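You operate a simulated robot arm through the tools that you are given. There is no shell and no other tool. Be economical: measure what you need, move in short steps, check, and stop when the job is done.

You run a simulated robot arm. Do the job below in one go: nothing can be reset, and whatever is moved stays where it is left.

TASK
Reset the test rig and turn the stand's motor fan end up.
Fine: gauge aside, knob back to START, display zeroed once; latch the stand again.

Only the result counts: the job must be done as asked and must still hold three seconds after the hand-in. Knocking over, shifting, dropping, spilling or breaking anything else fails it.

THE ROBOT
A 6-joint arm with a fingered hand on a trunk, on a base that drives. Base frame: it is fixed to the floor where the robot stands at the start and does not move with it; the origin is under the middle of the robot, x ahead of it, y to its left, z up; the surface under the hand at the start is at about z = 0.818. Readings come in m, rad, newtons and seconds.
With the tool pointing down near the work surface it reaches from about 0.24 to 0.68 m from the robot's upright axis, wherever it stands. Its first joint turns from -2.007 to 2.007 rad. Places, roughly: cradle lever [0.7, -0.4, 1.2]; latch pin [0.4, -0.4, 1.1]; motor cradle [0.6, -0.4, 1]; rig gauge arm [0.6, 0, 1]; rig knob [0.4, 0.1, 0.8]; zero button [0.7, 0.1, 0.9]. Payload 4 kg.
The TCP is the grasp point between the finger pads, 0.026 m short of the fingertips. In the tool frame z runs along the fingers and y along their closing line. The gripper opens to 0.156 m. The gripper's body begins 0.073 m behind the TCP. The gripper is a hand of 4 fingers: y runs from the thumb to the fingers, the wrist lies at [0, 0, -0.239] in the tool frame, and closing takes about 1.5 s.
Orientation is told as [roll, pitch, yaw] about the base's x, y, z axes, in that order, counted from this pose: with the fingers straight down and closing along the base's y, the tool's x points along the base's -x, its y along +y and its z along -z.

THE INTERFACE
- The arm moves only by the tool send_rows. Its arguments are lists of equal length, an entry for each row: "offset": the shift along the base's x, y, z in units of 30 mm (1.0 is 30 mm), a list of three; "delta_rot": the turn, a rotation vector about the base's x, y, z in units of 8 degrees (1.0 is 8 degrees), a list of three. In form: {"offset": [[dx, dy, dz], ...], "delta_rot": [[ax, ay, az], ...]}. A call has 1 to 20 rows; each row shifts and turns the commanded pose from where the row before left it. "grip" is the finger opening in m, from 0 to 0.156, set as the call begins (left out, the last holds). A call with a number of a shift or a turn outside -1 to 1 is refused whole. Each row takes 0.2 s and may step no farther than 0.05 m and 0.15 rad from the row before; otherwise, or with a gripper value out of range, the whole call is refused. Where a pose cannot be reached the arm comes as near as it can. A force on the tool above 40 N (or 10 N above the force at the start of the call, whichever is more), or a blocked arm, ends the call early, and 0.2 s more pass. The fingers move at their own pace (about 0.072 m/s each) and stop on an object; they squeeze with about 31 N. The grip force told is the motor's: it shows also when the fingers shut on nothing. Time passes only in rows, and 0.2 s behind the last, so rows that do not move let the fingers close. It gives the time, the measured TCP pose, the force on the tool (base axes), the opening and the grip force at its end, in the units of the frame above (readings bear some noise), with the torque about the TCP (base axes, N m) and any sound that the robot's microphone picked up.
- Cameras (640 x 400 px; columns grow to the right, rows downward): "scene" is now at [0.0096, 0.1246, 1.778]; the picture's right is [-0.33, -0.94, -0.00], its down [-0.74, 0.26, -0.62] and it looks along [0.59, -0.21, -0.78] (base axes); focal length 269 px, centre (320, 200). "wrist" rides on the gripper at [0.058, -0.058, -0.091] in the tool frame; the picture's right is [0.71, 0.71, 0.00], its down [-0.53, 0.53, -0.67] and it looks along [-0.47, 0.47, 0.74] (tool axes); focal length 265 px, centre (320, 200). There is no depth. A picture from a camera that has moved, and an enlarged one, comes with that camera's place and axes in the base frame and with its lens.
- get_image(camera): a new picture of that camera. The clock stands still meanwhile.
- raise_lower(by): slides the trunk up (or, below 0, down) by that many m; the arm and the scene camera ride with it, the base frame stays. It gives what a move gives, with no picture.
- base_move(legs): drives the robot by 1 to 6 legs, each [ahead, left, turn to the left] in m, m and rad, along the robot's own axes; the way and the turn of a leg run together, so that a leg with both is an arc; at most 1.5 m and 3.142 rad a leg. The arm and the cameras ride along, it lands a little off, and it stops where it bumps. It gives what a move gives.
- hand_shape(shape): the hand has 4 fingers and takes this shape, open, in about a second: jaw (thumb against the fingers, like two jaws); tri (thumb and two fingers); tip (a fingertip pinch); poke (one finger out to press); point (the index stretched); flat (the hand flat); cup (the hand cupped); fist (a fist). The gripper value then closes the fingers along that shape, each until it touches; the sizes above hold for jaw. It gives what a move gives, with no picture.
- turn_head(pan, tilt): turns the head with the scene camera to pan (to the left, within 2.705 rad either way) and tilt (down, from -0.506 to 1.204), counted from straight ahead of the robot. It gives what a move gives.
- zoom(camera, box): a new picture of the part [left, top, right, bottom] of that camera's present view, enlarged. The clock stands still meanwhile.
- close_job(): hands the job in; it is judged then, once.

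Work in short steps. Places have to be worked out from the pictures, the camera data and where the tool is seen: move nearer, look again, correct. Check each grasp and each placing, and mend what went wrong. You have 120 turns and 78 pictures in all, those below and enlarged ones among them. Open the gripper and draw the arm clear of the work before you hand the job in, unless the task says otherwise; then end with one line.

The tools are called after "Call:" as a command line: name --argument value ..., lists and objects as JSON in quotes. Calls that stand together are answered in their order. send_rows: Moves the arm, as the interface text tells. Its arguments: {"type":"object","properties":{"offset":{"type":"array","items":{"type":"array","items":{"type":"number"}}},"delta_rot":{"type":"array","items":{"type":"array","items":{"type":"number"}}},"grip":{"type":"number"}},"required":["offset","delta_rot"]} The other tools are called the same way: raise_lower (by) slides the trunk up or down; hand_shape (shape) gives the hand a shape; base_move (legs) drives the base; turn_head (pan, tilt) turns the head that bears the scene camera; get_image (camera) takes a picture; zoom (camera, box) takes an enlarged picture of a part of a camera's view; close_job () hands the job in.

At the start:

```text
time: 0.0
tcp_pos: [0.4515, -0.1072, 1.3975]
tcp_rot: [-0.001, 0.0, -0.001]
ft_force: [-0.4, -0.5, -0.1]
torque: [0.03, 0.0, -0.03]
finger_gap: 0.1563
finger_force: 0.2
shape: jaw
trunk travel left (down, up): [-0.875, 0.115]
robot x, y, heading: [-0.0004, 0.002, 0.001]
head pan, tilt: [-0.34, 0.901]
```

scene: 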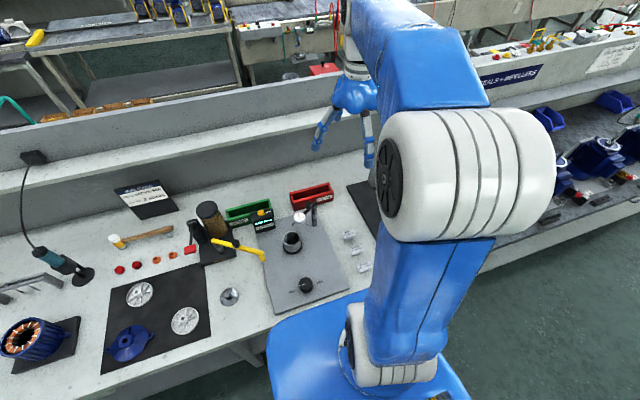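
wrist: 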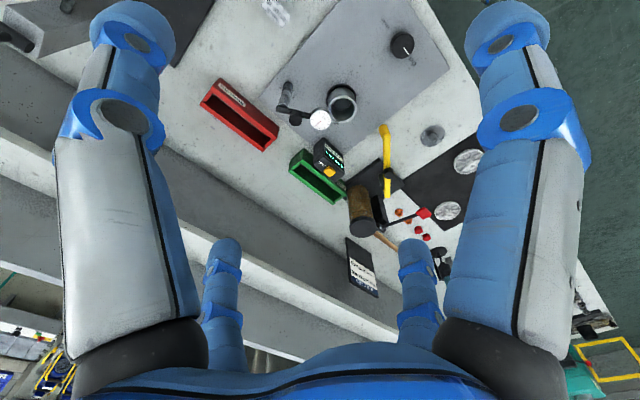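

The rig (plate with gauge, knob, display) is visible; the motor stand is hidden behind the arm. I zoom on the rig and on the wrist view.

Call:
zoom --camera "scene" --box '[180, 160, 380, 310]'

Call:
zoom --camera "wrist" --box '[200, 0, 480, 220]'

Call:
turn_head --pan -0.75 --tilt 0.8

```text
2.67 times, centred on (280, 235) of scene
camera zoom: at [0.0096, 0.1246, 1.778], right [-0.33, -0.94, 0.0], down [-0.74, 0.26, -0.62], along [0.59, -0.21, -0.78], focal length 717 px, centre (427, 107)
```

zoom: 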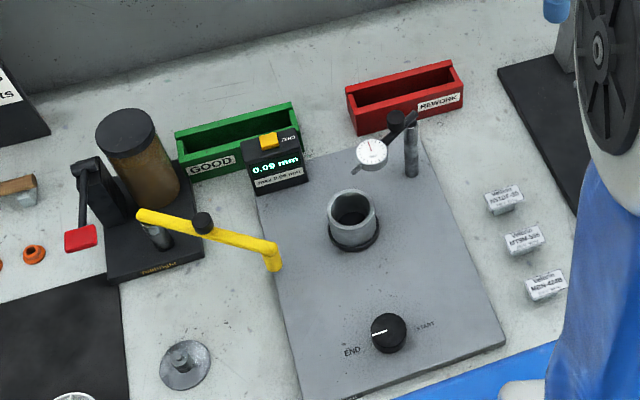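

```text
1.82 times, centred on (340, 110) of wrist
camera zoom: at [0.3931, -0.1668, 1.4874], right [-0.71, 0.71, 0.0], down [0.53, 0.53, 0.67], along [0.47, 0.47, -0.74], focal length 483 px, centre (284, 364)
```

zoom: 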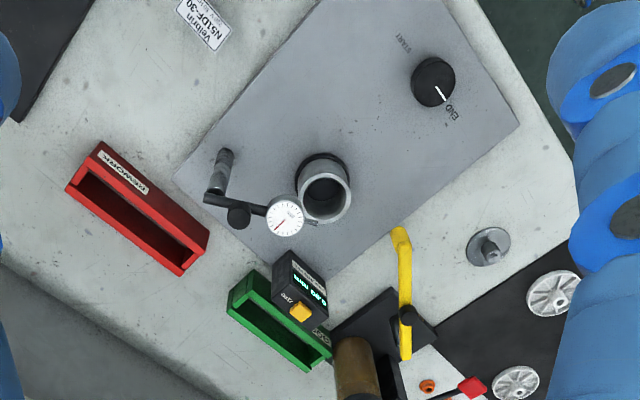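

```text
time: 0.9
tcp_pos: [0.4545, -0.107, 1.3953]
tcp_rot: [0.0, 0.002, -0.001]
ft_force: [0.1, -0.2, -0.9]
torque: [0.04, 0.01, 0.06]
finger_gap: 0.1559
finger_force: 0.1
shape: jaw
trunk travel left (down, up): [-0.875, 0.115]
robot x, y, heading: [-0.0004, 0.0023, 0.01]
head pan, tilt: [-0.75, 0.799]
```

Now a scene view toward the stand.

Call:
get_image --camera "scene"

```text
73 pictures are left
camera scene: at [0.0007, 0.0953, 1.7859], right [-0.68, -0.73, 0.0], down [-0.53, 0.49, -0.7], along [0.51, -0.47, -0.72], focal length 269 px, centre (320, 200)
```

scene: 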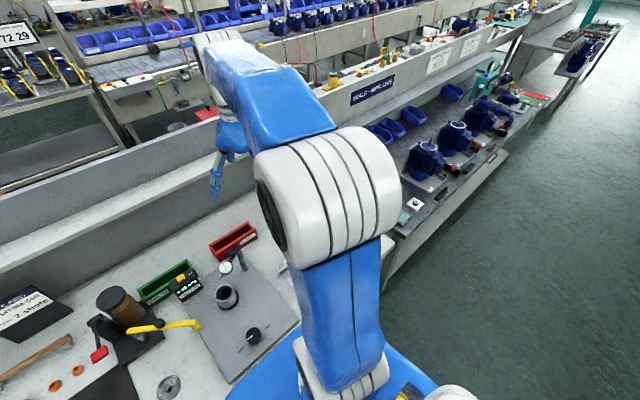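

The arm hides the stand; I move the hand to the left (high up) so that the scene camera sees it.

Call:
send_rows --offset '[[0, 1, 0], [0, 1, 0], [0, 1, 0], [0, 1, 0], [0, 1, 0], [0, 1, 0], [0, 1, 0], [0, 1, 0], [0, 1, 0], [0, 1, 0]]' --delta_rot '[[0, 0, 0], [0, 0, 0], [0, 0, 0], [0, 0, 0], [0, 0, 0], [0, 0, 0], [0, 0, 0], [0, 0, 0], [0, 0, 0], [0, 0, 0]]'

Call:
get_image --camera "scene"

```text
time: 3.1
tcp_pos: [0.4522, 0.1925, 1.3957]
tcp_rot: [0.0, -0.001, 0.0]
ft_force: [-0.1, -0.1, 0.0]
torque: [0.02, 0.02, -0.05]
finger_gap: 0.156
finger_force: 0.2
shape: jaw
trunk travel left (down, up): [-0.875, 0.115]
robot x, y, heading: [-0.0012, -0.002, -0.003]
head pan, tilt: [-0.75, 0.799]
```

```text
72 pictures are left
camera scene: at [-0.0005, 0.0961, 1.7859], right [-0.68, -0.73, 0.0], down [-0.52, 0.49, -0.7], along [0.51, -0.48, -0.72], focal length 269 px, centre (320, 200)
```

scene: 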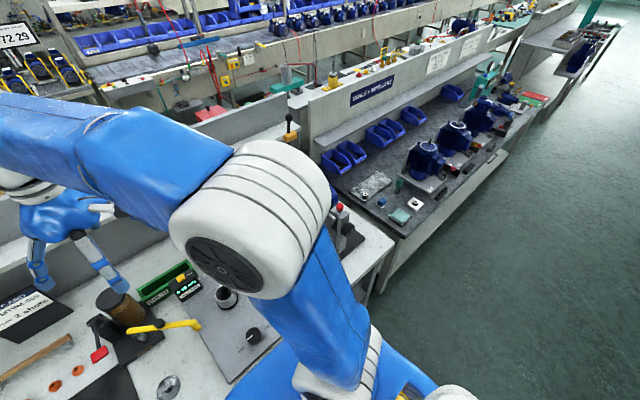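

The stand is still mostly hidden; I'll do the rig first and bring the hand over it for a near look with the wrist camera.

Call:
send_rows --offset '[[0, -1, -0.7], [0, -1, -0.7], [0, -1, -0.7], [0, -1, -0.7], [0, -1, -0.7], [0, -1, -0.7], [0, -1, -0.7], [0, -1, -0.7], [0, -1, -0.7], [0, -1, -0.7]]' --delta_rot '[[0, 0, 0], [0, 0, 0], [0, 0, 0], [0, 0, 0], [0, 0, 0], [0, 0, 0], [0, 0, 0], [0, 0, 0], [0, 0, 0], [0, 0, 0]]'

Call:
get_image --camera "wrist"

Call:
get_image --camera "scene"

```text
time: 5.3
tcp_pos: [0.4535, -0.1081, 1.1877]
tcp_rot: [-0.001, 0.001, 0.001]
ft_force: [0.1, -0.2, 0.6]
torque: [0.02, 0.05, 0.02]
finger_gap: 0.1558
finger_force: 0.0
shape: jaw
trunk travel left (down, up): [-0.875, 0.115]
robot x, y, heading: [-0.0002, 0.002, 0.002]
head pan, tilt: [-0.75, 0.799]
```

```text
71 pictures are left
camera wrist: at [0.395, -0.1669, 1.2773], right [-0.71, 0.71, 0.0], down [0.53, 0.53, 0.67], along [0.47, 0.47, -0.74], focal length 265 px, centre (320, 200)
```

wrist: 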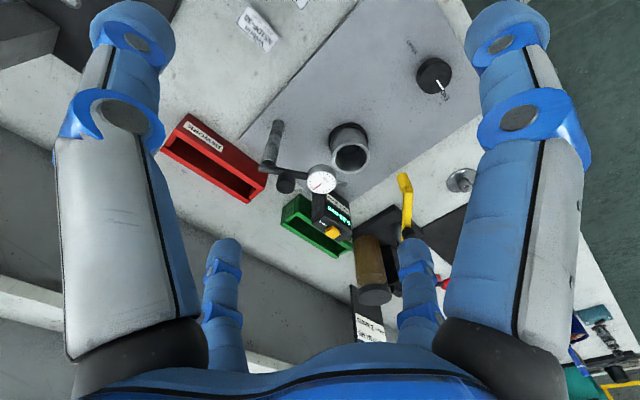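

```text
70 pictures are left
camera scene: at [-0.0004, 0.0932, 1.786], right [-0.68, -0.73, 0.0], down [-0.52, 0.49, -0.7], along [0.51, -0.47, -0.72], focal length 269 px, centre (320, 200)
```

scene: 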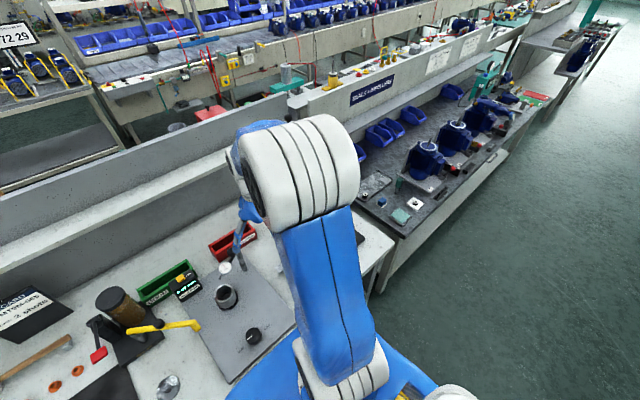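

I enlarge the wrist view on the gauge and knob to triangulate.

Call:
zoom --camera "wrist" --box '[230, 30, 470, 260]'

Call:
zoom --camera "scene" --box '[130, 220, 290, 370]'

```text
1.74 times, centred on (350, 145) of wrist
camera zoom: at [0.395, -0.1669, 1.2773], right [-0.71, 0.71, 0.0], down [0.53, 0.53, 0.67], along [0.47, 0.47, -0.74], focal length 462 px, centre (268, 296)
```

zoom: 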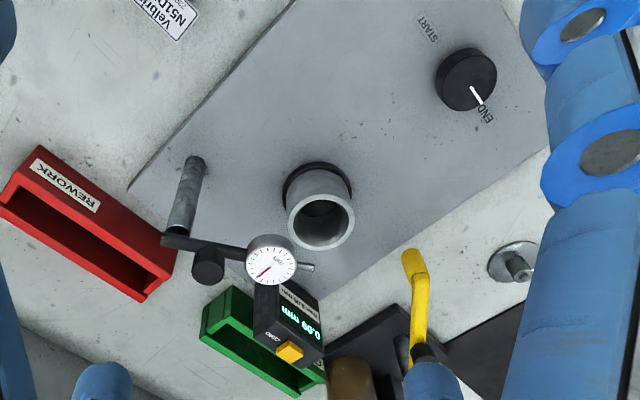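

```text
2.67 times, centred on (210, 295) of scene
camera zoom: at [-0.0004, 0.0932, 1.786], right [-0.68, -0.73, 0.0], down [-0.52, 0.49, -0.7], along [0.51, -0.47, -0.72], focal length 717 px, centre (613, -53)
```

zoom: 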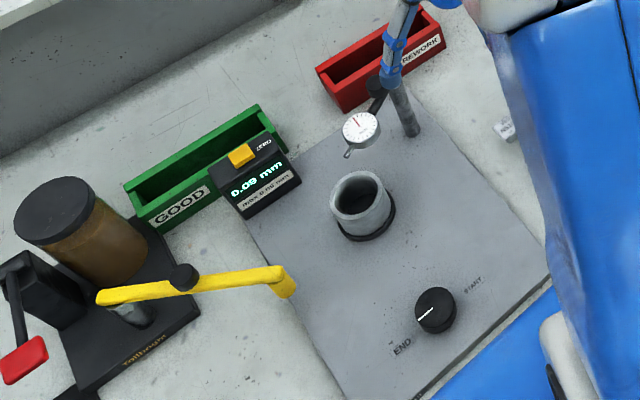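

Dial is around (0.57, 0.01, 0.965) on a post at (0.604, -0.068); bush at (0.535, 0.048). I'll take the poke shape for pushing the gauge and the button, and look at where the finger sits.

Call:
hand_shape --shape "poke"

Call:
get_image --camera "wrist"

Call:
turn_head --pan -0.2 --tilt 0.85

Call:
get_image --camera "scene"

```text
time: 6.2
tcp_pos: [0.4529, -0.1061, 1.1874]
tcp_rot: [0.0, 0.0, -0.001]
ft_force: [0.3, -0.8, -0.9]
torque: [-0.01, 0.0, -0.01]
finger_gap: 0.0002
finger_force: 0.1
shape: poke
trunk travel left (down, up): [-0.875, 0.115]
robot x, y, heading: [0.0016, 0.0005, 0.003]
head pan, tilt: [-0.75, 0.799]
```

```text
67 pictures are left
camera wrist: at [0.3947, -0.1657, 1.2779], right [-0.71, 0.71, 0.0], down [0.53, 0.53, 0.67], along [0.47, 0.47, -0.74], focal length 265 px, centre (320, 200)
```

wrist: 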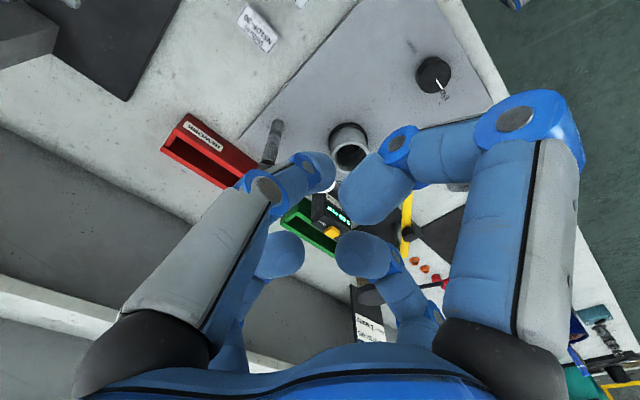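

```text
time: 7.1
tcp_pos: [0.4529, -0.106, 1.1879]
tcp_rot: [0.001, 0.0, -0.001]
ft_force: [-0.1, 0.5, -1.1]
torque: [0.0, 0.0, 0.01]
finger_gap: 0.0001
finger_force: 0.0
shape: poke
trunk travel left (down, up): [-0.875, 0.115]
robot x, y, heading: [0.0002, -0.0006, 0.003]
head pan, tilt: [-0.201, 0.85]
```

```text
66 pictures are left
camera scene: at [0.0164, 0.1339, 1.782], right [-0.2, -0.98, 0.0], down [-0.74, 0.15, -0.66], along [0.65, -0.13, -0.75], focal length 269 px, centre (320, 200)
```

scene: 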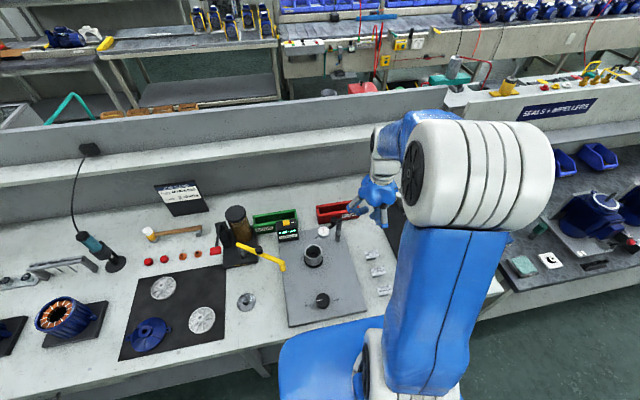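

Call:
zoom --camera "wrist" --box '[200, 80, 480, 320]'

Call:
zoom --camera "scene" --box '[260, 150, 460, 320]'

```text
1.67 times, centred on (340, 200) of wrist
camera zoom: at [0.3943, -0.1655, 1.278], right [-0.71, 0.71, 0.0], down [0.53, 0.53, 0.67], along [0.47, 0.47, -0.74], focal length 442 px, centre (287, 200)
```

zoom: 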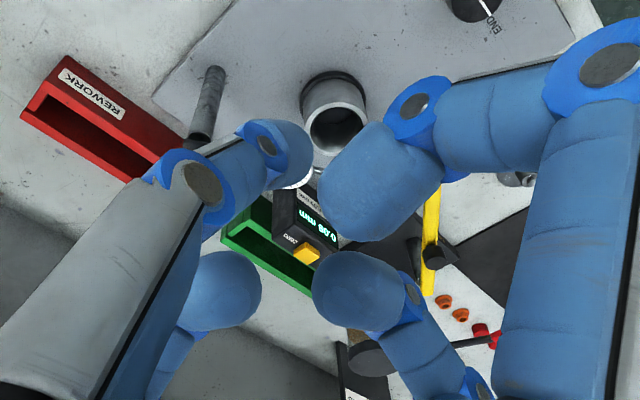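

```text
2.35 times, centred on (360, 235) of scene
camera zoom: at [0.0164, 0.1339, 1.782], right [-0.2, -0.98, 0.0], down [-0.74, 0.15, -0.66], along [0.65, -0.13, -0.75], focal length 633 px, centre (226, 118)
```

zoom: 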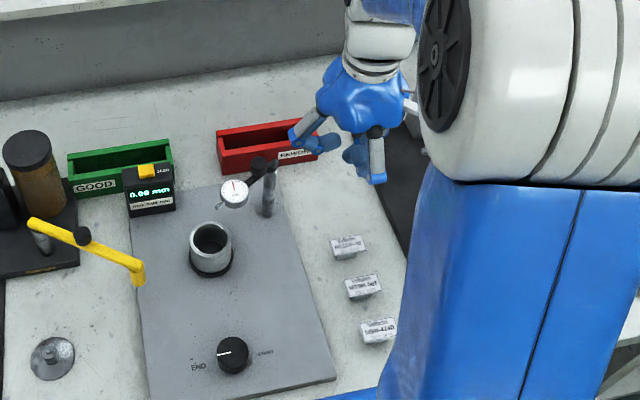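

The poke finger's place is unclear; I go back to jaw and close it, to have a well-defined finger bundle at the TCP axis, and look.

Call:
hand_shape --shape "jaw"

Call:
send_rows --offset '[[0, 0, 0], [0, 0, 0], [0, 0, 0], [0, 0, 0], [0, 0, 0], [0, 0, 0], [0, 0, 0]]' --delta_rot '[[0, 0, 0], [0, 0, 0], [0, 0, 0], [0, 0, 0], [0, 0, 0], [0, 0, 0], [0, 0, 0]]' --grip 0

Call:
zoom --camera "wrist" --box '[200, 80, 480, 320]'

Call:
zoom --camera "scene" --box '[260, 150, 460, 320]'

```text
time: 8.0
tcp_pos: [0.4527, -0.1068, 1.1875]
tcp_rot: [0.0, 0.001, 0.0]
ft_force: [-0.4, -0.6, 0.9]
torque: [-0.04, -0.02, -0.02]
finger_gap: 0.1559
finger_force: 0.0
shape: jaw
trunk travel left (down, up): [-0.875, 0.115]
robot x, y, heading: [0.0001, -0.0003, -0.001]
head pan, tilt: [-0.201, 0.85]
```

```text
time: 9.6
tcp_pos: [0.4535, -0.1064, 1.1878]
tcp_rot: [0.001, 0.0, 0.0]
ft_force: [0.7, 0.8, -0.4]
torque: [0.01, -0.02, 0.02]
finger_gap: 0.0001
finger_force: 31.0
shape: jaw
trunk travel left (down, up): [-0.875, 0.115]
robot x, y, heading: [0.0003, 0.0028, 0.002]
head pan, tilt: [-0.201, 0.85]
```

```text
1.67 times, centred on (340, 200) of wrist
camera zoom: at [0.3943, -0.1654, 1.2779], right [-0.71, 0.71, 0.0], down [0.53, 0.53, 0.67], along [0.47, 0.47, -0.74], focal length 442 px, centre (287, 200)
```

zoom: 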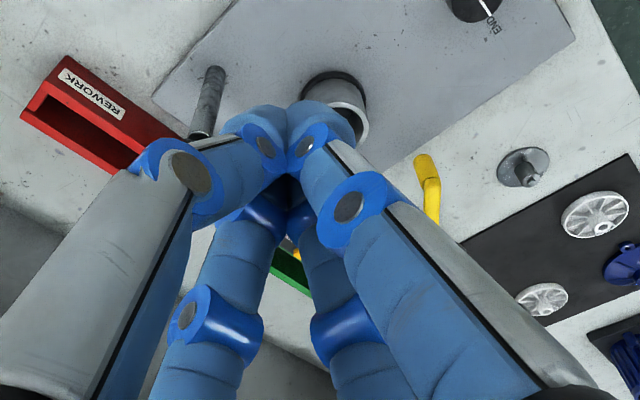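

```text
2.35 times, centred on (360, 235) of scene
camera zoom: at [0.0163, 0.1343, 1.7819], right [-0.2, -0.98, 0.0], down [-0.74, 0.15, -0.66], along [0.65, -0.13, -0.75], focal length 633 px, centre (226, 118)
```

zoom: 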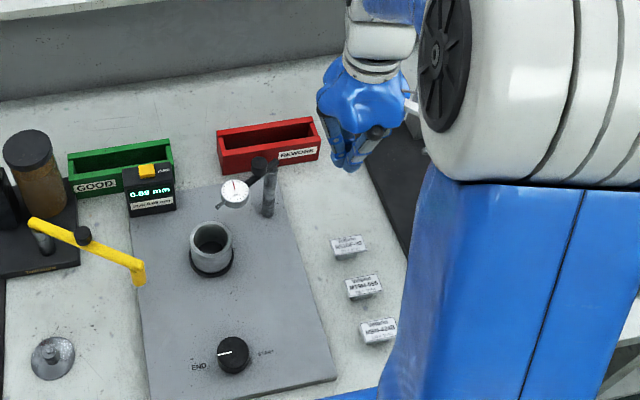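

The bundle is compact at the TCP axis. I bring it beside the dial (robot side) and lower to the dial's height.

Call:
send_rows --offset '[[0.7, 0.75, 0], [0.7, 0.75, 0], [0.65, 0.7, 0], [0, 0, -1], [0, 0, -1], [0, 0, -1], [0, 0, -1], [0, 0, -1], [0, 0, -1], [0, 0, -0.8]]' --delta_rot '[[0, 0, 0], [0, 0, 0], [0, 0, 0], [0, 0, 0], [0, 0, 0], [0, 0, 0], [0, 0, 0], [0, 0, 0], [0, 0, 0], [0, 0, 0]]'

Call:
zoom --camera "scene" --box '[260, 150, 460, 320]'

Call:
get_image --camera "wrist"

```text
time: 11.8
tcp_pos: [0.5147, -0.0424, 0.9804]
tcp_rot: [-0.001, -0.001, -0.001]
ft_force: [0.5, 0.5, 0.1]
torque: [-0.01, -0.01, 0.03]
finger_gap: 0.0
finger_force: 30.1
shape: jaw
trunk travel left (down, up): [-0.875, 0.115]
robot x, y, heading: [-0.0006, -0.0024, 0.001]
head pan, tilt: [-0.201, 0.85]
```

```text
2.35 times, centred on (360, 235) of scene
camera zoom: at [0.0167, 0.1344, 1.7819], right [-0.2, -0.98, 0.0], down [-0.74, 0.15, -0.66], along [0.65, -0.13, -0.75], focal length 633 px, centre (226, 118)
```

zoom: 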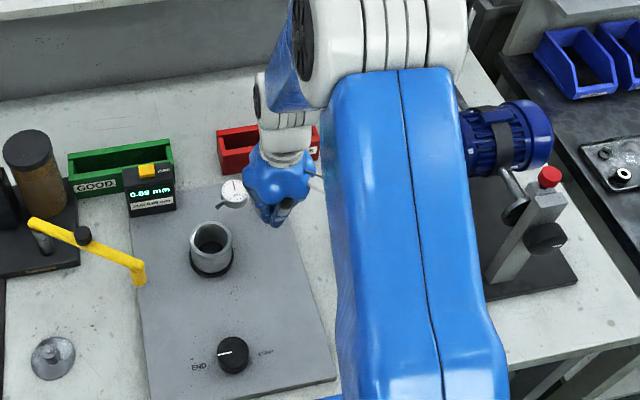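

```text
60 pictures are left
camera wrist: at [0.4565, -0.1, 1.072], right [-0.71, 0.71, 0.0], down [0.53, 0.53, 0.67], along [0.47, 0.47, -0.74], focal length 265 px, centre (320, 200)
```

wrist: 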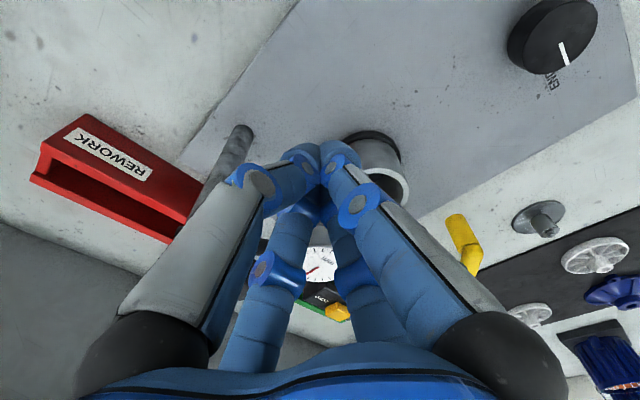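

The fingers stand at the near side of the dial. I push it along an arc round the post, away from the bush (to the back).

Call:
send_rows --offset '[[0.39, 0.35, -0.4], [0.4, 0.33, 0], [0.47, 0.51, 0], [0.58, 0.37, 0], [0.67, 0.21, 0], [0.7, 0.03, 0]]' --delta_rot '[[0, 0, 0], [0, 0, 0], [0, 0, 0], [0, 0, 0], [0, 0, 0], [0, 0, 0]]'

Call:
zoom --camera "scene" --box '[260, 150, 460, 320]'

```text
time: 12.7
tcp_pos: [0.5396, -0.0144, 0.9688]
tcp_rot: [-0.007, 0.028, -0.003]
ft_force: [-20.6, -32.3, 20.6]
torque: [0.07, -0.26, -0.24]
finger_gap: 0.0
finger_force: 31.1
shape: jaw
trunk travel left (down, up): [-0.875, 0.115]
robot x, y, heading: [-0.003, 0.0039, 0.002]
head pan, tilt: [-0.201, 0.85]
stopped in row 4: the force on the tool passed its limit at 46 N (the readings are from after the stop); the commanded pose is now the measured one
```

```text
2.35 times, centred on (360, 235) of scene
camera zoom: at [0.0135, 0.1325, 1.7826], right [-0.2, -0.98, 0.0], down [-0.74, 0.15, -0.66], along [0.65, -0.13, -0.75], focal length 633 px, centre (226, 118)
```

zoom: 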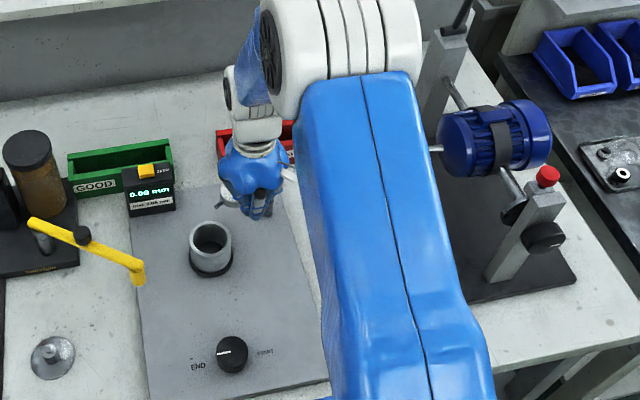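

The arm resists that way (limit stop, likely). I back off and look to see whether the gauge stands as before.

Call:
send_rows --offset '[[-0.5, -0.5, 0], [-0.6, -0.6, 0.5], [0, 0, 1], [0, 0, 1], [0, -0.5, 1], [0, -1, 1]]' --delta_rot '[[0, 0, 0], [0, 0, 0], [0, 0, 0], [0, 0, 0], [0, 0, 0], [0, 0, 0]]'

Call:
zoom --camera "scene" --box '[300, 190, 400, 270]'

Call:
zoom --camera "wrist" --box '[180, 80, 440, 320]'

```text
time: 14.1
tcp_pos: [0.5119, -0.0877, 1.1008]
tcp_rot: [-0.005, 0.023, -0.003]
ft_force: [-0.3, 0.9, -1.2]
torque: [0.0, 0.0, -0.02]
finger_gap: 0.0
finger_force: 31.2
shape: jaw
trunk travel left (down, up): [-0.875, 0.115]
robot x, y, heading: [0.0006, -0.0004, 0.001]
head pan, tilt: [-0.201, 0.85]
```

```text
5.00 times, centred on (350, 230) of scene
camera zoom: at [0.0178, 0.134, 1.7818], right [-0.2, -0.98, 0.0], down [-0.74, 0.15, -0.66], along [0.65, -0.13, -0.75], focal length 1344 px, centre (170, 50)
```

zoom: 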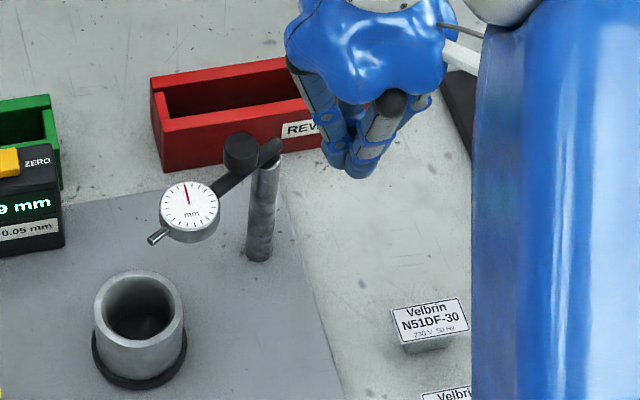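

```text
1.67 times, centred on (310, 200) of wrist
camera zoom: at [0.4559, -0.1458, 1.1931], right [-0.71, 0.71, 0.01], down [0.54, 0.53, 0.65], along [0.46, 0.47, -0.76], focal length 442 px, centre (337, 200)
```

zoom: 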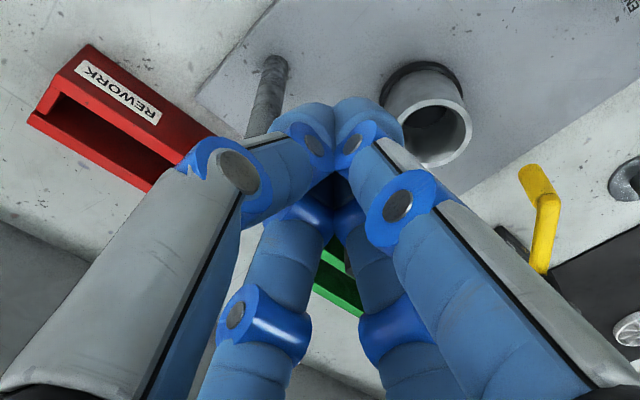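

The gauge has not moved, so that side is its stop; I'll push from the far side toward the robot. Hand goes over the top to the far side of the dial and down.

Call:
send_rows --offset '[[0.9, 0.85, 0], [0.9, 0.85, 0], [0.9, 0.85, 0], [0.9, 0.9, 0], [0, 0, -1], [0, 0, -1], [0, 0, -1], [0, 0, -0.9], [0, 0, -0.5]]' --delta_rot '[[0, 0, 0], [0, 0, 0], [0, 0, 0], [0, 0, 0], [0, 0, 0], [0, 0, 0], [0, 0, 0], [0, 0, 0], [0, 0, 0]]'

Call:
zoom --camera "scene" --box '[300, 190, 400, 270]'

```text
time: 16.1
tcp_pos: [0.6219, 0.0163, 0.97]
tcp_rot: [-0.004, 0.02, -0.001]
ft_force: [0.8, 0.4, 0.2]
torque: [0.03, 0.02, 0.0]
finger_gap: 0.0001
finger_force: 30.6
shape: jaw
trunk travel left (down, up): [-0.875, 0.115]
robot x, y, heading: [-0.0019, -0.0004, 0.006]
head pan, tilt: [-0.201, 0.85]
```

```text
5.00 times, centred on (350, 230) of scene
camera zoom: at [0.0179, 0.1347, 1.7819], right [-0.2, -0.98, 0.0], down [-0.74, 0.15, -0.66], along [0.65, -0.13, -0.75], focal length 1344 px, centre (170, 50)
```

zoom: 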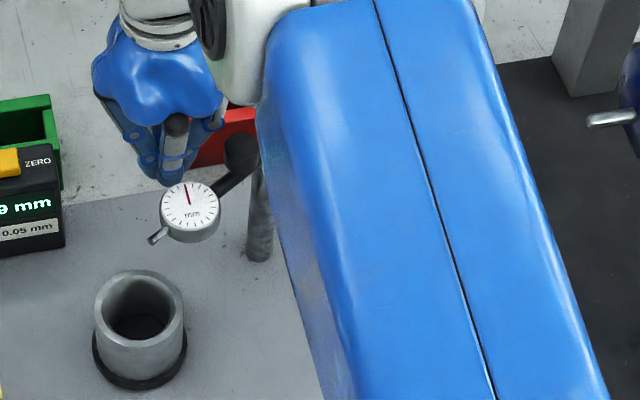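

The fingers are behind the dial; I push it gently along the arc toward the robot.

Call:
send_rows --offset '[[-0.4, 0.03, 0], [-0.4, 0.0, 0], [-0.37, -0.08, 0], [-0.36, -0.09, 0], [-0.35, -0.17, 0], [-0.32, -0.17, 0], [-0.27, -0.25, 0], [-0.27, -0.25, 0]]' --delta_rot '[[0, 0, 0], [0, 0, 0], [0, 0, 0], [0, 0, 0], [0, 0, 0], [0, 0, 0], [0, 0, 0], [0, 0, 0]]'

Call:
zoom --camera "scene" --box '[300, 190, 400, 270]'

```text
time: 17.9
tcp_pos: [0.5385, -0.0148, 0.9705]
tcp_rot: [-0.003, 0.022, -0.002]
ft_force: [0.1, -0.4, 0.3]
torque: [0.0, 0.02, 0.02]
finger_gap: 0.0002
finger_force: 31.4
shape: jaw
trunk travel left (down, up): [-0.875, 0.115]
robot x, y, heading: [0.0009, -0.003, 0.001]
head pan, tilt: [-0.201, 0.85]
```

```text
5.00 times, centred on (350, 230) of scene
camera zoom: at [0.0157, 0.1341, 1.7819], right [-0.2, -0.98, 0.0], down [-0.74, 0.15, -0.66], along [0.65, -0.13, -0.75], focal length 1344 px, centre (170, 50)
```

zoom: 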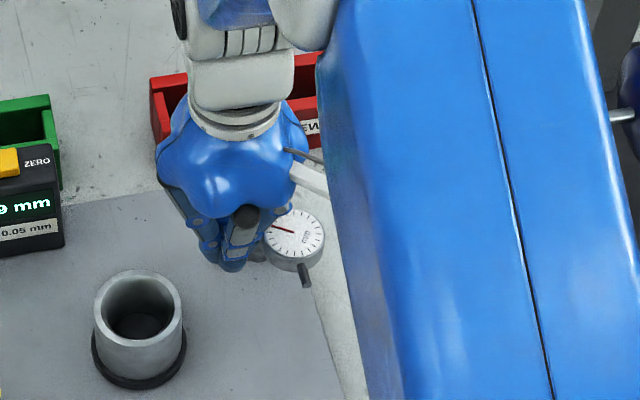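

It swings freely that way. I carry on along the arc a further ~45°.

Call:
send_rows --offset '[[-0.2, -0.3, 0], [-0.2, -0.33, 0], [-0.12, -0.35, 0], [-0.12, -0.35, 0], [0, -0.36, 0], [0, -0.36, 0], [0.08, -0.36, 0]]' --delta_rot '[[0, 0, 0], [0, 0, 0], [0, 0, 0], [0, 0, 0], [0, 0, 0], [0, 0, 0], [0, 0, 0]]'

Call:
zoom --camera "scene" --box '[260, 150, 460, 320]'

```text
time: 18.5
tcp_pos: [0.5332, -0.0235, 0.9757]
tcp_rot: [-0.001, 0.0, 0.002]
ft_force: [4.1, 29.9, 3.9]
torque: [0.18, -0.05, 0.0]
finger_gap: 0.0
finger_force: 31.3
shape: jaw
trunk travel left (down, up): [-0.875, 0.115]
robot x, y, heading: [0.002, -0.0037, 0.002]
head pan, tilt: [-0.201, 0.85]
stopped in row 3: the force on the tool passed its limit at 46 N (the readings are from after the stop); the commanded pose is now the measured one
```

```text
2.35 times, centred on (360, 235) of scene
camera zoom: at [0.0152, 0.1367, 1.7817], right [-0.2, -0.98, 0.0], down [-0.74, 0.15, -0.66], along [0.65, -0.13, -0.75], focal length 633 px, centre (226, 118)
```

zoom: 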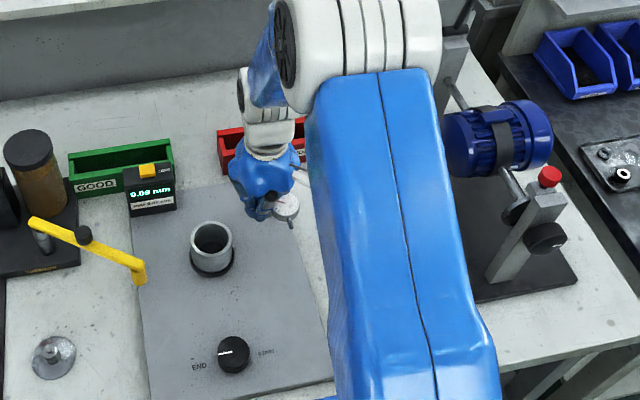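

That is the other stop: the gauge is aside. I back away, lift, and go above the knob, opening the hand.

Call:
send_rows --offset '[[0, 0.5, 0], [0, 0, 1], [0, 0, 1], [0, 0, 1], [-0.5, 0.2, 1], [-1, 0.4, 0.5], [-1, 0.4, 0], [-1, 0.4, 0], [-1, 0.4, -0.5], [-1, 0.3, -1], [-0.3, 0, 0]]' --delta_rot '[[0, 0, 0], [0, 0, 0], [0, 0, 0], [0, 0, 0], [0, 0, 0], [0, 0, 0], [0, 0, 0], [0, 0, 0], [0, 0, 0], [0, 0, 0], [0, 0, 0]]'

Call:
send_rows --offset '[[0, 0, 0], [0, 0, 0], [0, 0, 0], [0, 0, 0]]' --delta_rot '[[0, 0, 0], [0, 0, 0], [0, 0, 0], [0, 0, 0]]' --grip 0.1

Call:
get_image --camera "wrist"

Call:
zoom --camera "scene" --box '[260, 150, 460, 320]'

```text
time: 20.9
tcp_pos: [0.3583, 0.0468, 1.0645]
tcp_rot: [0.001, 0.004, -0.002]
ft_force: [-0.5, 0.4, -0.4]
torque: [-0.01, 0.01, 0.02]
finger_gap: 0.0
finger_force: 31.1
shape: jaw
trunk travel left (down, up): [-0.875, 0.115]
robot x, y, heading: [0.0008, -0.0031, 0.002]
head pan, tilt: [-0.201, 0.85]
```

```text
time: 21.9
tcp_pos: [0.3589, 0.0484, 1.0649]
tcp_rot: [-0.001, 0.006, -0.001]
ft_force: [-0.6, 0.0, 0.0]
torque: [0.03, 0.01, -0.01]
finger_gap: 0.1
finger_force: 0.1
shape: jaw
trunk travel left (down, up): [-0.875, 0.115]
robot x, y, heading: [-0.0004, -0.001, -0.003]
head pan, tilt: [-0.201, 0.85]
```

```text
53 pictures are left
camera wrist: at [0.3013, -0.0103, 1.1549], right [-0.71, 0.71, 0.0], down [0.53, 0.53, 0.66], along [0.47, 0.47, -0.75], focal length 265 px, centre (320, 200)
```

wrist: 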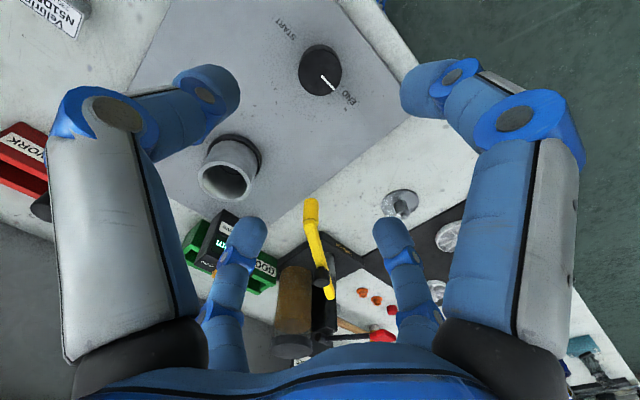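

```text
2.35 times, centred on (360, 235) of scene
camera zoom: at [0.0156, 0.1339, 1.782], right [-0.2, -0.98, 0.0], down [-0.74, 0.15, -0.66], along [0.65, -0.13, -0.75], focal length 633 px, centre (226, 118)
```

zoom: 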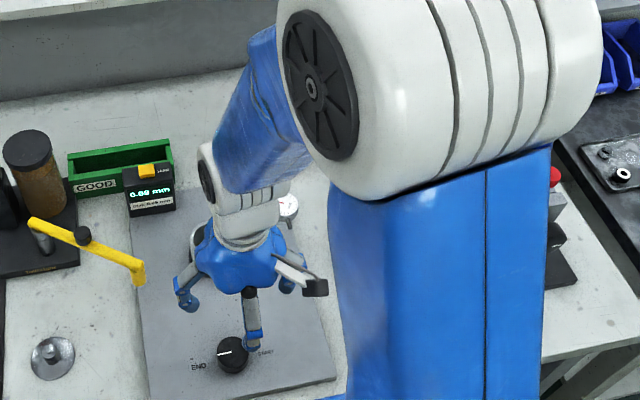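

The knob is right under the TCP at (0.359, 0.048), pointing to END (+y), START opposite. I pre-turn the hand by -88° to have room for a half turn, and descend over it.

Call:
send_rows --offset '[[0, 0, 0], [0, 0, 0], [0, 0, 0], [0, 0, 0], [0, 0, 0], [0, 0, 0], [0, 0, 0], [0, 0, 0], [0, 0, 0], [0, 0, 0], [0, 0, 0], [0, 0, -1], [0, 0, -1], [0, 0, -1], [0, 0, -1], [0, 0, -1]]' --delta_rot '[[0, 0, -1], [0, 0, -1], [0, 0, -1], [0, 0, -1], [0, 0, -1], [0, 0, -1], [0, 0, -1], [0, 0, -1], [0, 0, -1], [0, 0, -1], [0, 0, -1], [0, 0, 0], [0, 0, 0], [0, 0, 0], [0, 0, 0], [0, 0, 0]]'

Call:
get_image --camera "wrist"

```text
time: 25.3
tcp_pos: [0.3601, 0.0478, 0.9135]
tcp_rot: [-0.001, 0.006, -1.536]
ft_force: [-0.1, 0.2, -0.3]
torque: [0.01, 0.02, -0.01]
finger_gap: 0.1001
finger_force: 0.0
shape: jaw
trunk travel left (down, up): [-0.875, 0.115]
robot x, y, heading: [-0.0009, 0.0005, 0.002]
head pan, tilt: [-0.201, 0.85]
```

```text
51 pictures are left
camera wrist: at [0.3002, 0.1025, 1.0044], right [0.68, 0.73, 0.0], down [0.54, -0.51, 0.67], along [0.49, -0.45, -0.75], focal length 265 px, centre (320, 200)
```

wrist: 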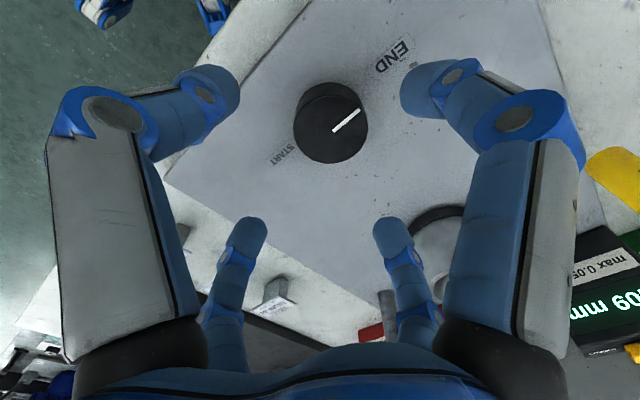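

Two wrist views triangulate the knob to about (0.365, 0.053) with its top lower than thought (~0.83). I correct and descend some more, then look.

Call:
send_rows --offset '[[0.13, 0.17, -0.6], [0, 0, -0.6]]' --delta_rot '[[0, 0, 0], [0, 0, 0]]'

Call:
get_image --camera "wrist"

```text
time: 25.9
tcp_pos: [0.3632, 0.0545, 0.8786]
tcp_rot: [-0.008, 0.001, -1.536]
ft_force: [0.7, 0.1, -0.6]
torque: [-0.01, 0.01, -0.01]
finger_gap: 0.1002
finger_force: 0.1
shape: jaw
trunk travel left (down, up): [-0.875, 0.115]
robot x, y, heading: [-0.0006, 0.0002, 0.005]
head pan, tilt: [-0.201, 0.85]
```

```text
50 pictures are left
camera wrist: at [0.304, 0.1091, 0.9692], right [0.68, 0.73, 0.0], down [0.55, -0.51, 0.66], along [0.48, -0.46, -0.75], focal length 265 px, centre (320, 200)
```

wrist: 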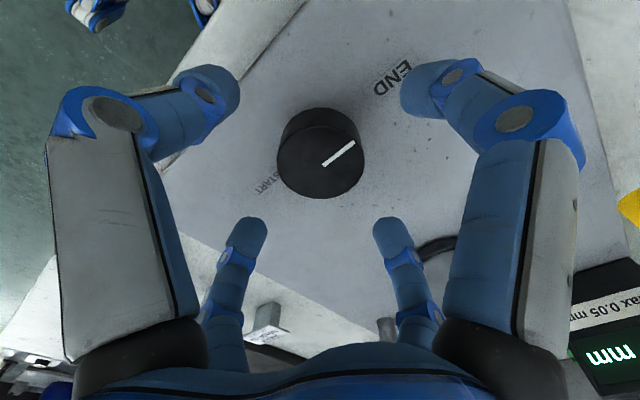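

The knob is centred beneath the hand, top at about z 0.84. I go down ~28 mm and close on it.

Call:
send_rows --offset '[[0, -0.06, -0.5], [0, 0, -0.45]]' --delta_rot '[[0, 0, 0], [0, 0, 0]]'

Call:
send_rows --offset '[[0, 0, 0], [0, 0, 0], [0, 0, 0], [0, 0, 0], [0, 0, 0], [0, 0, 0]]' --delta_rot '[[0, 0, 0], [0, 0, 0], [0, 0, 0], [0, 0, 0], [0, 0, 0], [0, 0, 0]]' --grip 0.03

Call:
get_image --camera "wrist"

```text
time: 26.5
tcp_pos: [0.3632, 0.0521, 0.8591]
tcp_rot: [-0.002, 0.006, -1.535]
ft_force: [0.4, -0.7, 0.8]
torque: [0.01, 0.01, 0.02]
finger_gap: 0.1001
finger_force: 0.0
shape: jaw
out of reach, approached as far as the arm can: row 1
trunk travel left (down, up): [-0.875, 0.115]
robot x, y, heading: [0.0002, 0.0007, 0.003]
head pan, tilt: [-0.201, 0.85]
```

```text
time: 27.9
tcp_pos: [0.3618, 0.0519, 0.8592]
tcp_rot: [-0.002, 0.005, -1.536]
ft_force: [-0.6, 0.5, -8.6]
torque: [0.01, 0.03, 0.01]
finger_gap: 0.0404
finger_force: 31.6
shape: jaw
trunk travel left (down, up): [-0.875, 0.115]
robot x, y, heading: [-0.0041, -0.0028, -0.002]
head pan, tilt: [-0.201, 0.85]
```

```text
49 pictures are left
camera wrist: at [0.3032, 0.1067, 0.9491], right [0.68, 0.73, 0.0], down [0.55, -0.51, 0.66], along [0.49, -0.45, -0.75], focal length 265 px, centre (320, 200)
```

wrist: 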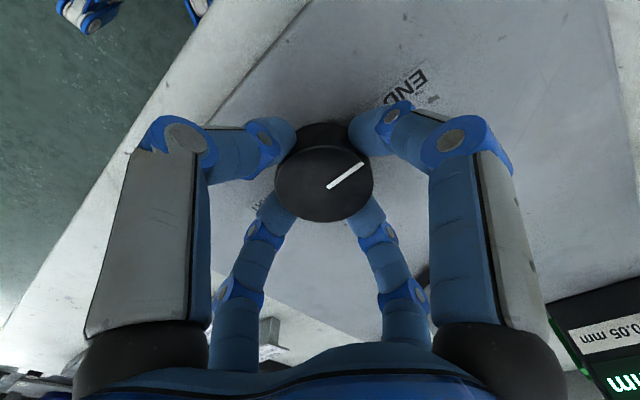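

The knob is gripped (gap 40 mm, 31 N). I test-turn counter-clockwise by 24°.

Call:
send_rows --offset '[[0, 0, 0], [0, 0, 0], [0, 0, 0]]' --delta_rot '[[0, 0, 1], [0, 0, 1], [0, 0, 1]]'

Call:
get_image --camera "wrist"

```text
time: 28.7
tcp_pos: [0.364, 0.0505, 0.8578]
tcp_rot: [-0.003, 0.005, -1.114]
ft_force: [0.1, -1.2, -5.0]
torque: [-0.04, 0.01, -0.02]
finger_gap: 0.0406
finger_force: 30.4
shape: jaw
trunk travel left (down, up): [-0.875, 0.115]
robot x, y, heading: [-0.0009, -0.0015, 0.002]
head pan, tilt: [-0.201, 0.85]
```

```text
48 pictures are left
camera wrist: at [0.2864, 0.0773, 0.949], right [0.32, 0.95, 0.0], down [0.71, -0.24, 0.66], along [0.63, -0.21, -0.75], focal length 265 px, centre (320, 200)
```

wrist: 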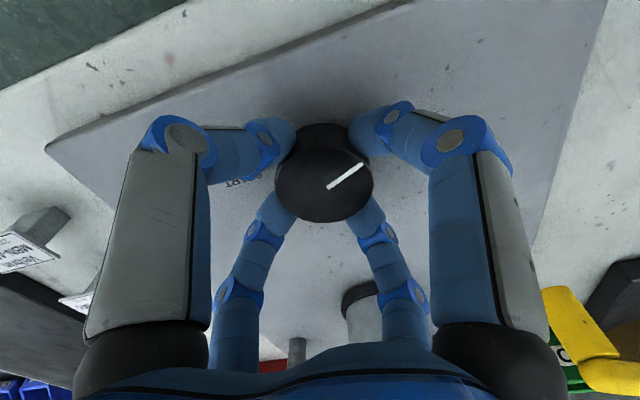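

The knob turns with the hand without slip or resistance. END and START are 180° apart; I turn 80° more.

Call:
send_rows --offset '[[0, 0, 0], [0, 0, 0], [0, 0, 0], [0, 0, 0], [0, 0, 0], [0, 0, 0], [0, 0, 0], [0, 0, 0], [0, 0, 0], [0, 0, 0]]' --delta_rot '[[0, 0, 1], [0, 0, 1], [0, 0, 1], [0, 0, 1], [0, 0, 1], [0, 0, 1], [0, 0, 1], [0, 0, 1], [0, 0, 1], [0, 0, 1]]'

Call:
zoom --camera "wrist" --box '[220, 80, 440, 240]'

```text
time: 30.9
tcp_pos: [0.3649, 0.0523, 0.8569]
tcp_rot: [-0.003, 0.004, 0.282]
ft_force: [10.1, 7.1, 4.6]
torque: [0.14, -0.31, -0.01]
finger_gap: 0.0404
finger_force: 31.2
shape: jaw
trunk travel left (down, up): [-0.875, 0.115]
robot x, y, heading: [0.0017, 0.0008, 0.003]
head pan, tilt: [-0.201, 0.85]
```

```text
2.50 times, centred on (330, 160) of wrist
camera zoom: at [0.3248, -0.0198, 0.9485], right [-0.88, 0.48, 0.0], down [0.36, 0.65, 0.67], along [0.32, 0.58, -0.75], focal length 664 px, centre (295, 300)
```

zoom: 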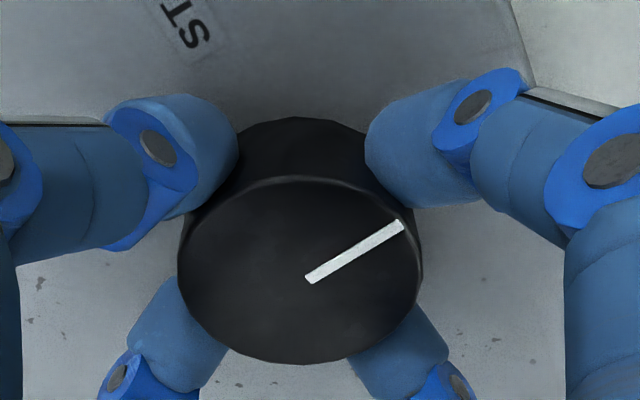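

Still no slip. I turn the remaining 76° in small care.

Call:
send_rows --offset '[[0, 0, 0], [0, 0, 0], [0, 0, 0], [0, 0, 0], [0, 0, 0], [0, 0, 0], [0, 0, 0], [0, 0, 0], [0, 0, 0]]' --delta_rot '[[0, 0, 1], [0, 0, 1], [0, 0, 1], [0, 0, 1], [0, 0, 1], [0, 0, 1], [0, 0, 1], [0, 0, 1], [0, 0, 1]]'

Call:
get_image --camera "wrist"

```text
time: 32.9
tcp_pos: [0.3636, 0.0533, 0.8588]
tcp_rot: [-0.003, 0.004, 1.538]
ft_force: [11.5, 12.8, 9.3]
torque: [0.37, -0.38, -0.04]
finger_gap: 0.0405
finger_force: 31.1
shape: jaw
trunk travel left (down, up): [-0.875, 0.115]
robot x, y, heading: [0.0022, 0.0002, -0.002]
head pan, tilt: [-0.201, 0.85]
```

```text
46 pictures are left
camera wrist: at [0.4194, -0.0072, 0.9483], right [-0.73, -0.68, 0.0], down [-0.51, 0.55, 0.67], along [-0.46, 0.48, -0.75], focal length 265 px, centre (320, 200)
```

wrist: 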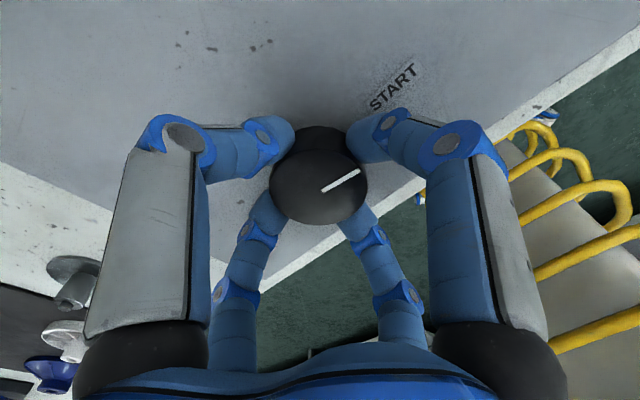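

176° turned and the mark points to START; I add the last 4°, then release and rise.

Call:
send_rows --offset '[[0, 0, 0], [0, 0, 0]]' --delta_rot '[[0, 0, 0.5], [0, 0, 0]]'

Call:
send_rows --offset '[[0, 0, 0], [0, 0, 0], [0, 0, 0], [0, 0, 0.5], [0, 0, 1], [0, 0, 1]]' --delta_rot '[[0, 0, 0], [0, 0, 0], [0, 0, 0], [0, 0, 0], [0, 0, 0], [0, 0, 0]]' --grip 0.1

Call:
get_image --camera "wrist"

```text
time: 33.5
tcp_pos: [0.364, 0.0527, 0.8575]
tcp_rot: [-0.002, 0.003, 1.607]
ft_force: [10.5, 13.3, 5.9]
torque: [0.38, -0.38, -0.01]
finger_gap: 0.0408
finger_force: 30.7
shape: jaw
trunk travel left (down, up): [-0.875, 0.115]
robot x, y, heading: [-0.0004, -0.0001, -0.001]
head pan, tilt: [-0.201, 0.85]
```

```text
time: 34.9
tcp_pos: [0.3627, 0.0504, 0.9357]
tcp_rot: [-0.002, 0.005, 1.605]
ft_force: [0.5, 0.0, 0.1]
torque: [0.01, -0.02, 0.01]
finger_gap: 0.0995
finger_force: 0.0
shape: jaw
trunk travel left (down, up): [-0.875, 0.115]
robot x, y, heading: [0.0004, -0.0008, 0.002]
head pan, tilt: [-0.201, 0.85]
```

```text
45 pictures are left
camera wrist: at [0.4213, -0.0053, 1.0255], right [-0.68, -0.73, 0.0], down [-0.55, 0.51, 0.66], along [-0.49, 0.45, -0.75], focal length 265 px, centre (320, 200)
```

wrist: 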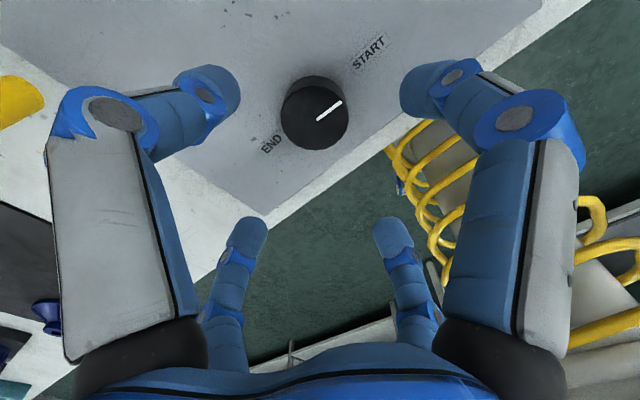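

Knob points to START. Next the zero button, at about (0.663, 0.136, 0.93): I rise, turn the hand back, close it and approach above it.

Call:
send_rows --offset '[[0, 0, 1], [0, 0, 1], [0, 0, 1], [0, 0, 1], [0, 0, 1], [0, 0, 0.5], [0, 0, 0], [0, 0, 0], [0, 0, 0], [0, 0, 0], [0, 0, 0], [0, 0, 0]]' --delta_rot '[[0, 0, -1], [0, 0, -1], [0, 0, -1], [0, 0, -1], [0, 0, -1], [0, 0, -1], [0, 0, -1], [0, 0, -1], [0, 0, -1], [0, 0, -1], [0, 0, -1], [0, 0, -0.5]]' --grip 0

Call:
send_rows --offset '[[1, 0.3, 0], [1, 0.3, 0], [1, 0.3, 0], [1, 0.3, 0], [1, 0.3, 0], [1, 0.3, 0], [1, 0.3, 0], [1, 0.3, 0], [0.6, 0.3, 0]]' --delta_rot '[[0, 0, 0], [0, 0, 0], [0, 0, 0], [0, 0, 0], [0, 0, 0], [0, 0, 0], [0, 0, 0], [0, 0, 0], [0, 0, 0]]'

Call:
get_image --camera "wrist"

Call:
zoom --camera "scene" --box '[260, 150, 420, 270]'

```text
time: 37.5
tcp_pos: [0.3619, 0.0516, 1.0979]
tcp_rot: [-0.001, 0.004, -0.001]
ft_force: [-0.1, 0.1, 1.1]
torque: [0.03, -0.01, 0.04]
finger_gap: 0.0002
finger_force: 31.1
shape: jaw
trunk travel left (down, up): [-0.875, 0.115]
robot x, y, heading: [-0.0026, 0.0004, -0.002]
head pan, tilt: [-0.201, 0.85]
```

```text
time: 39.5
tcp_pos: [0.6208, 0.1342, 1.0958]
tcp_rot: [-0.002, 0.006, 0.0]
ft_force: [0.6, -0.1, 0.2]
torque: [-0.01, 0.02, 0.02]
finger_gap: 0.0
finger_force: 31.4
shape: jaw
trunk travel left (down, up): [-0.875, 0.115]
robot x, y, heading: [0.0041, 0.0021, -0.005]
head pan, tilt: [-0.201, 0.85]
```

```text
44 pictures are left
camera wrist: at [0.5631, 0.0756, 1.1878], right [-0.71, 0.71, 0.0], down [0.53, 0.53, 0.66], along [0.47, 0.47, -0.75], focal length 265 px, centre (320, 200)
```

wrist: 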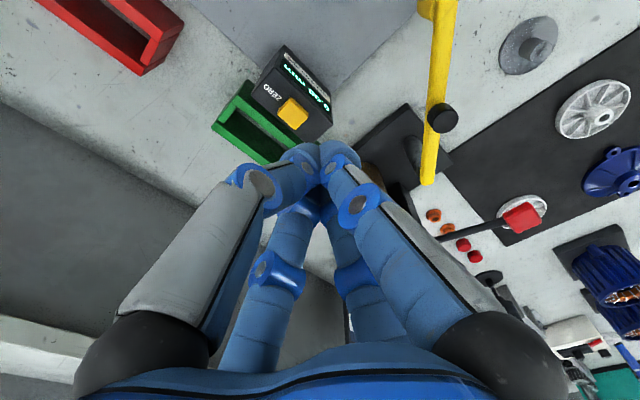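

```text
3.33 times, centred on (340, 210) of scene
camera zoom: at [0.0176, 0.135, 1.7818], right [-0.2, -0.98, 0.0], down [-0.74, 0.15, -0.66], along [0.65, -0.13, -0.75], focal length 896 px, centre (253, 167)
```

zoom: 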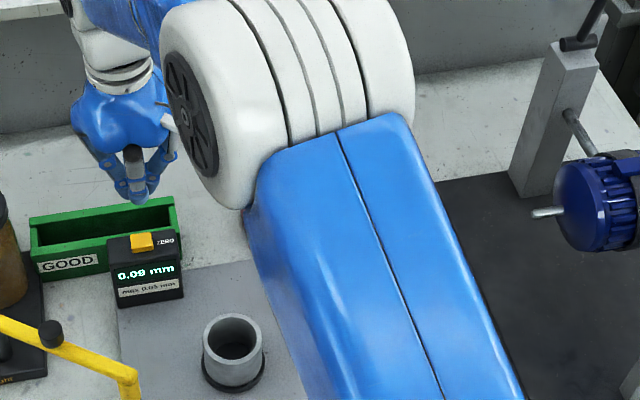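

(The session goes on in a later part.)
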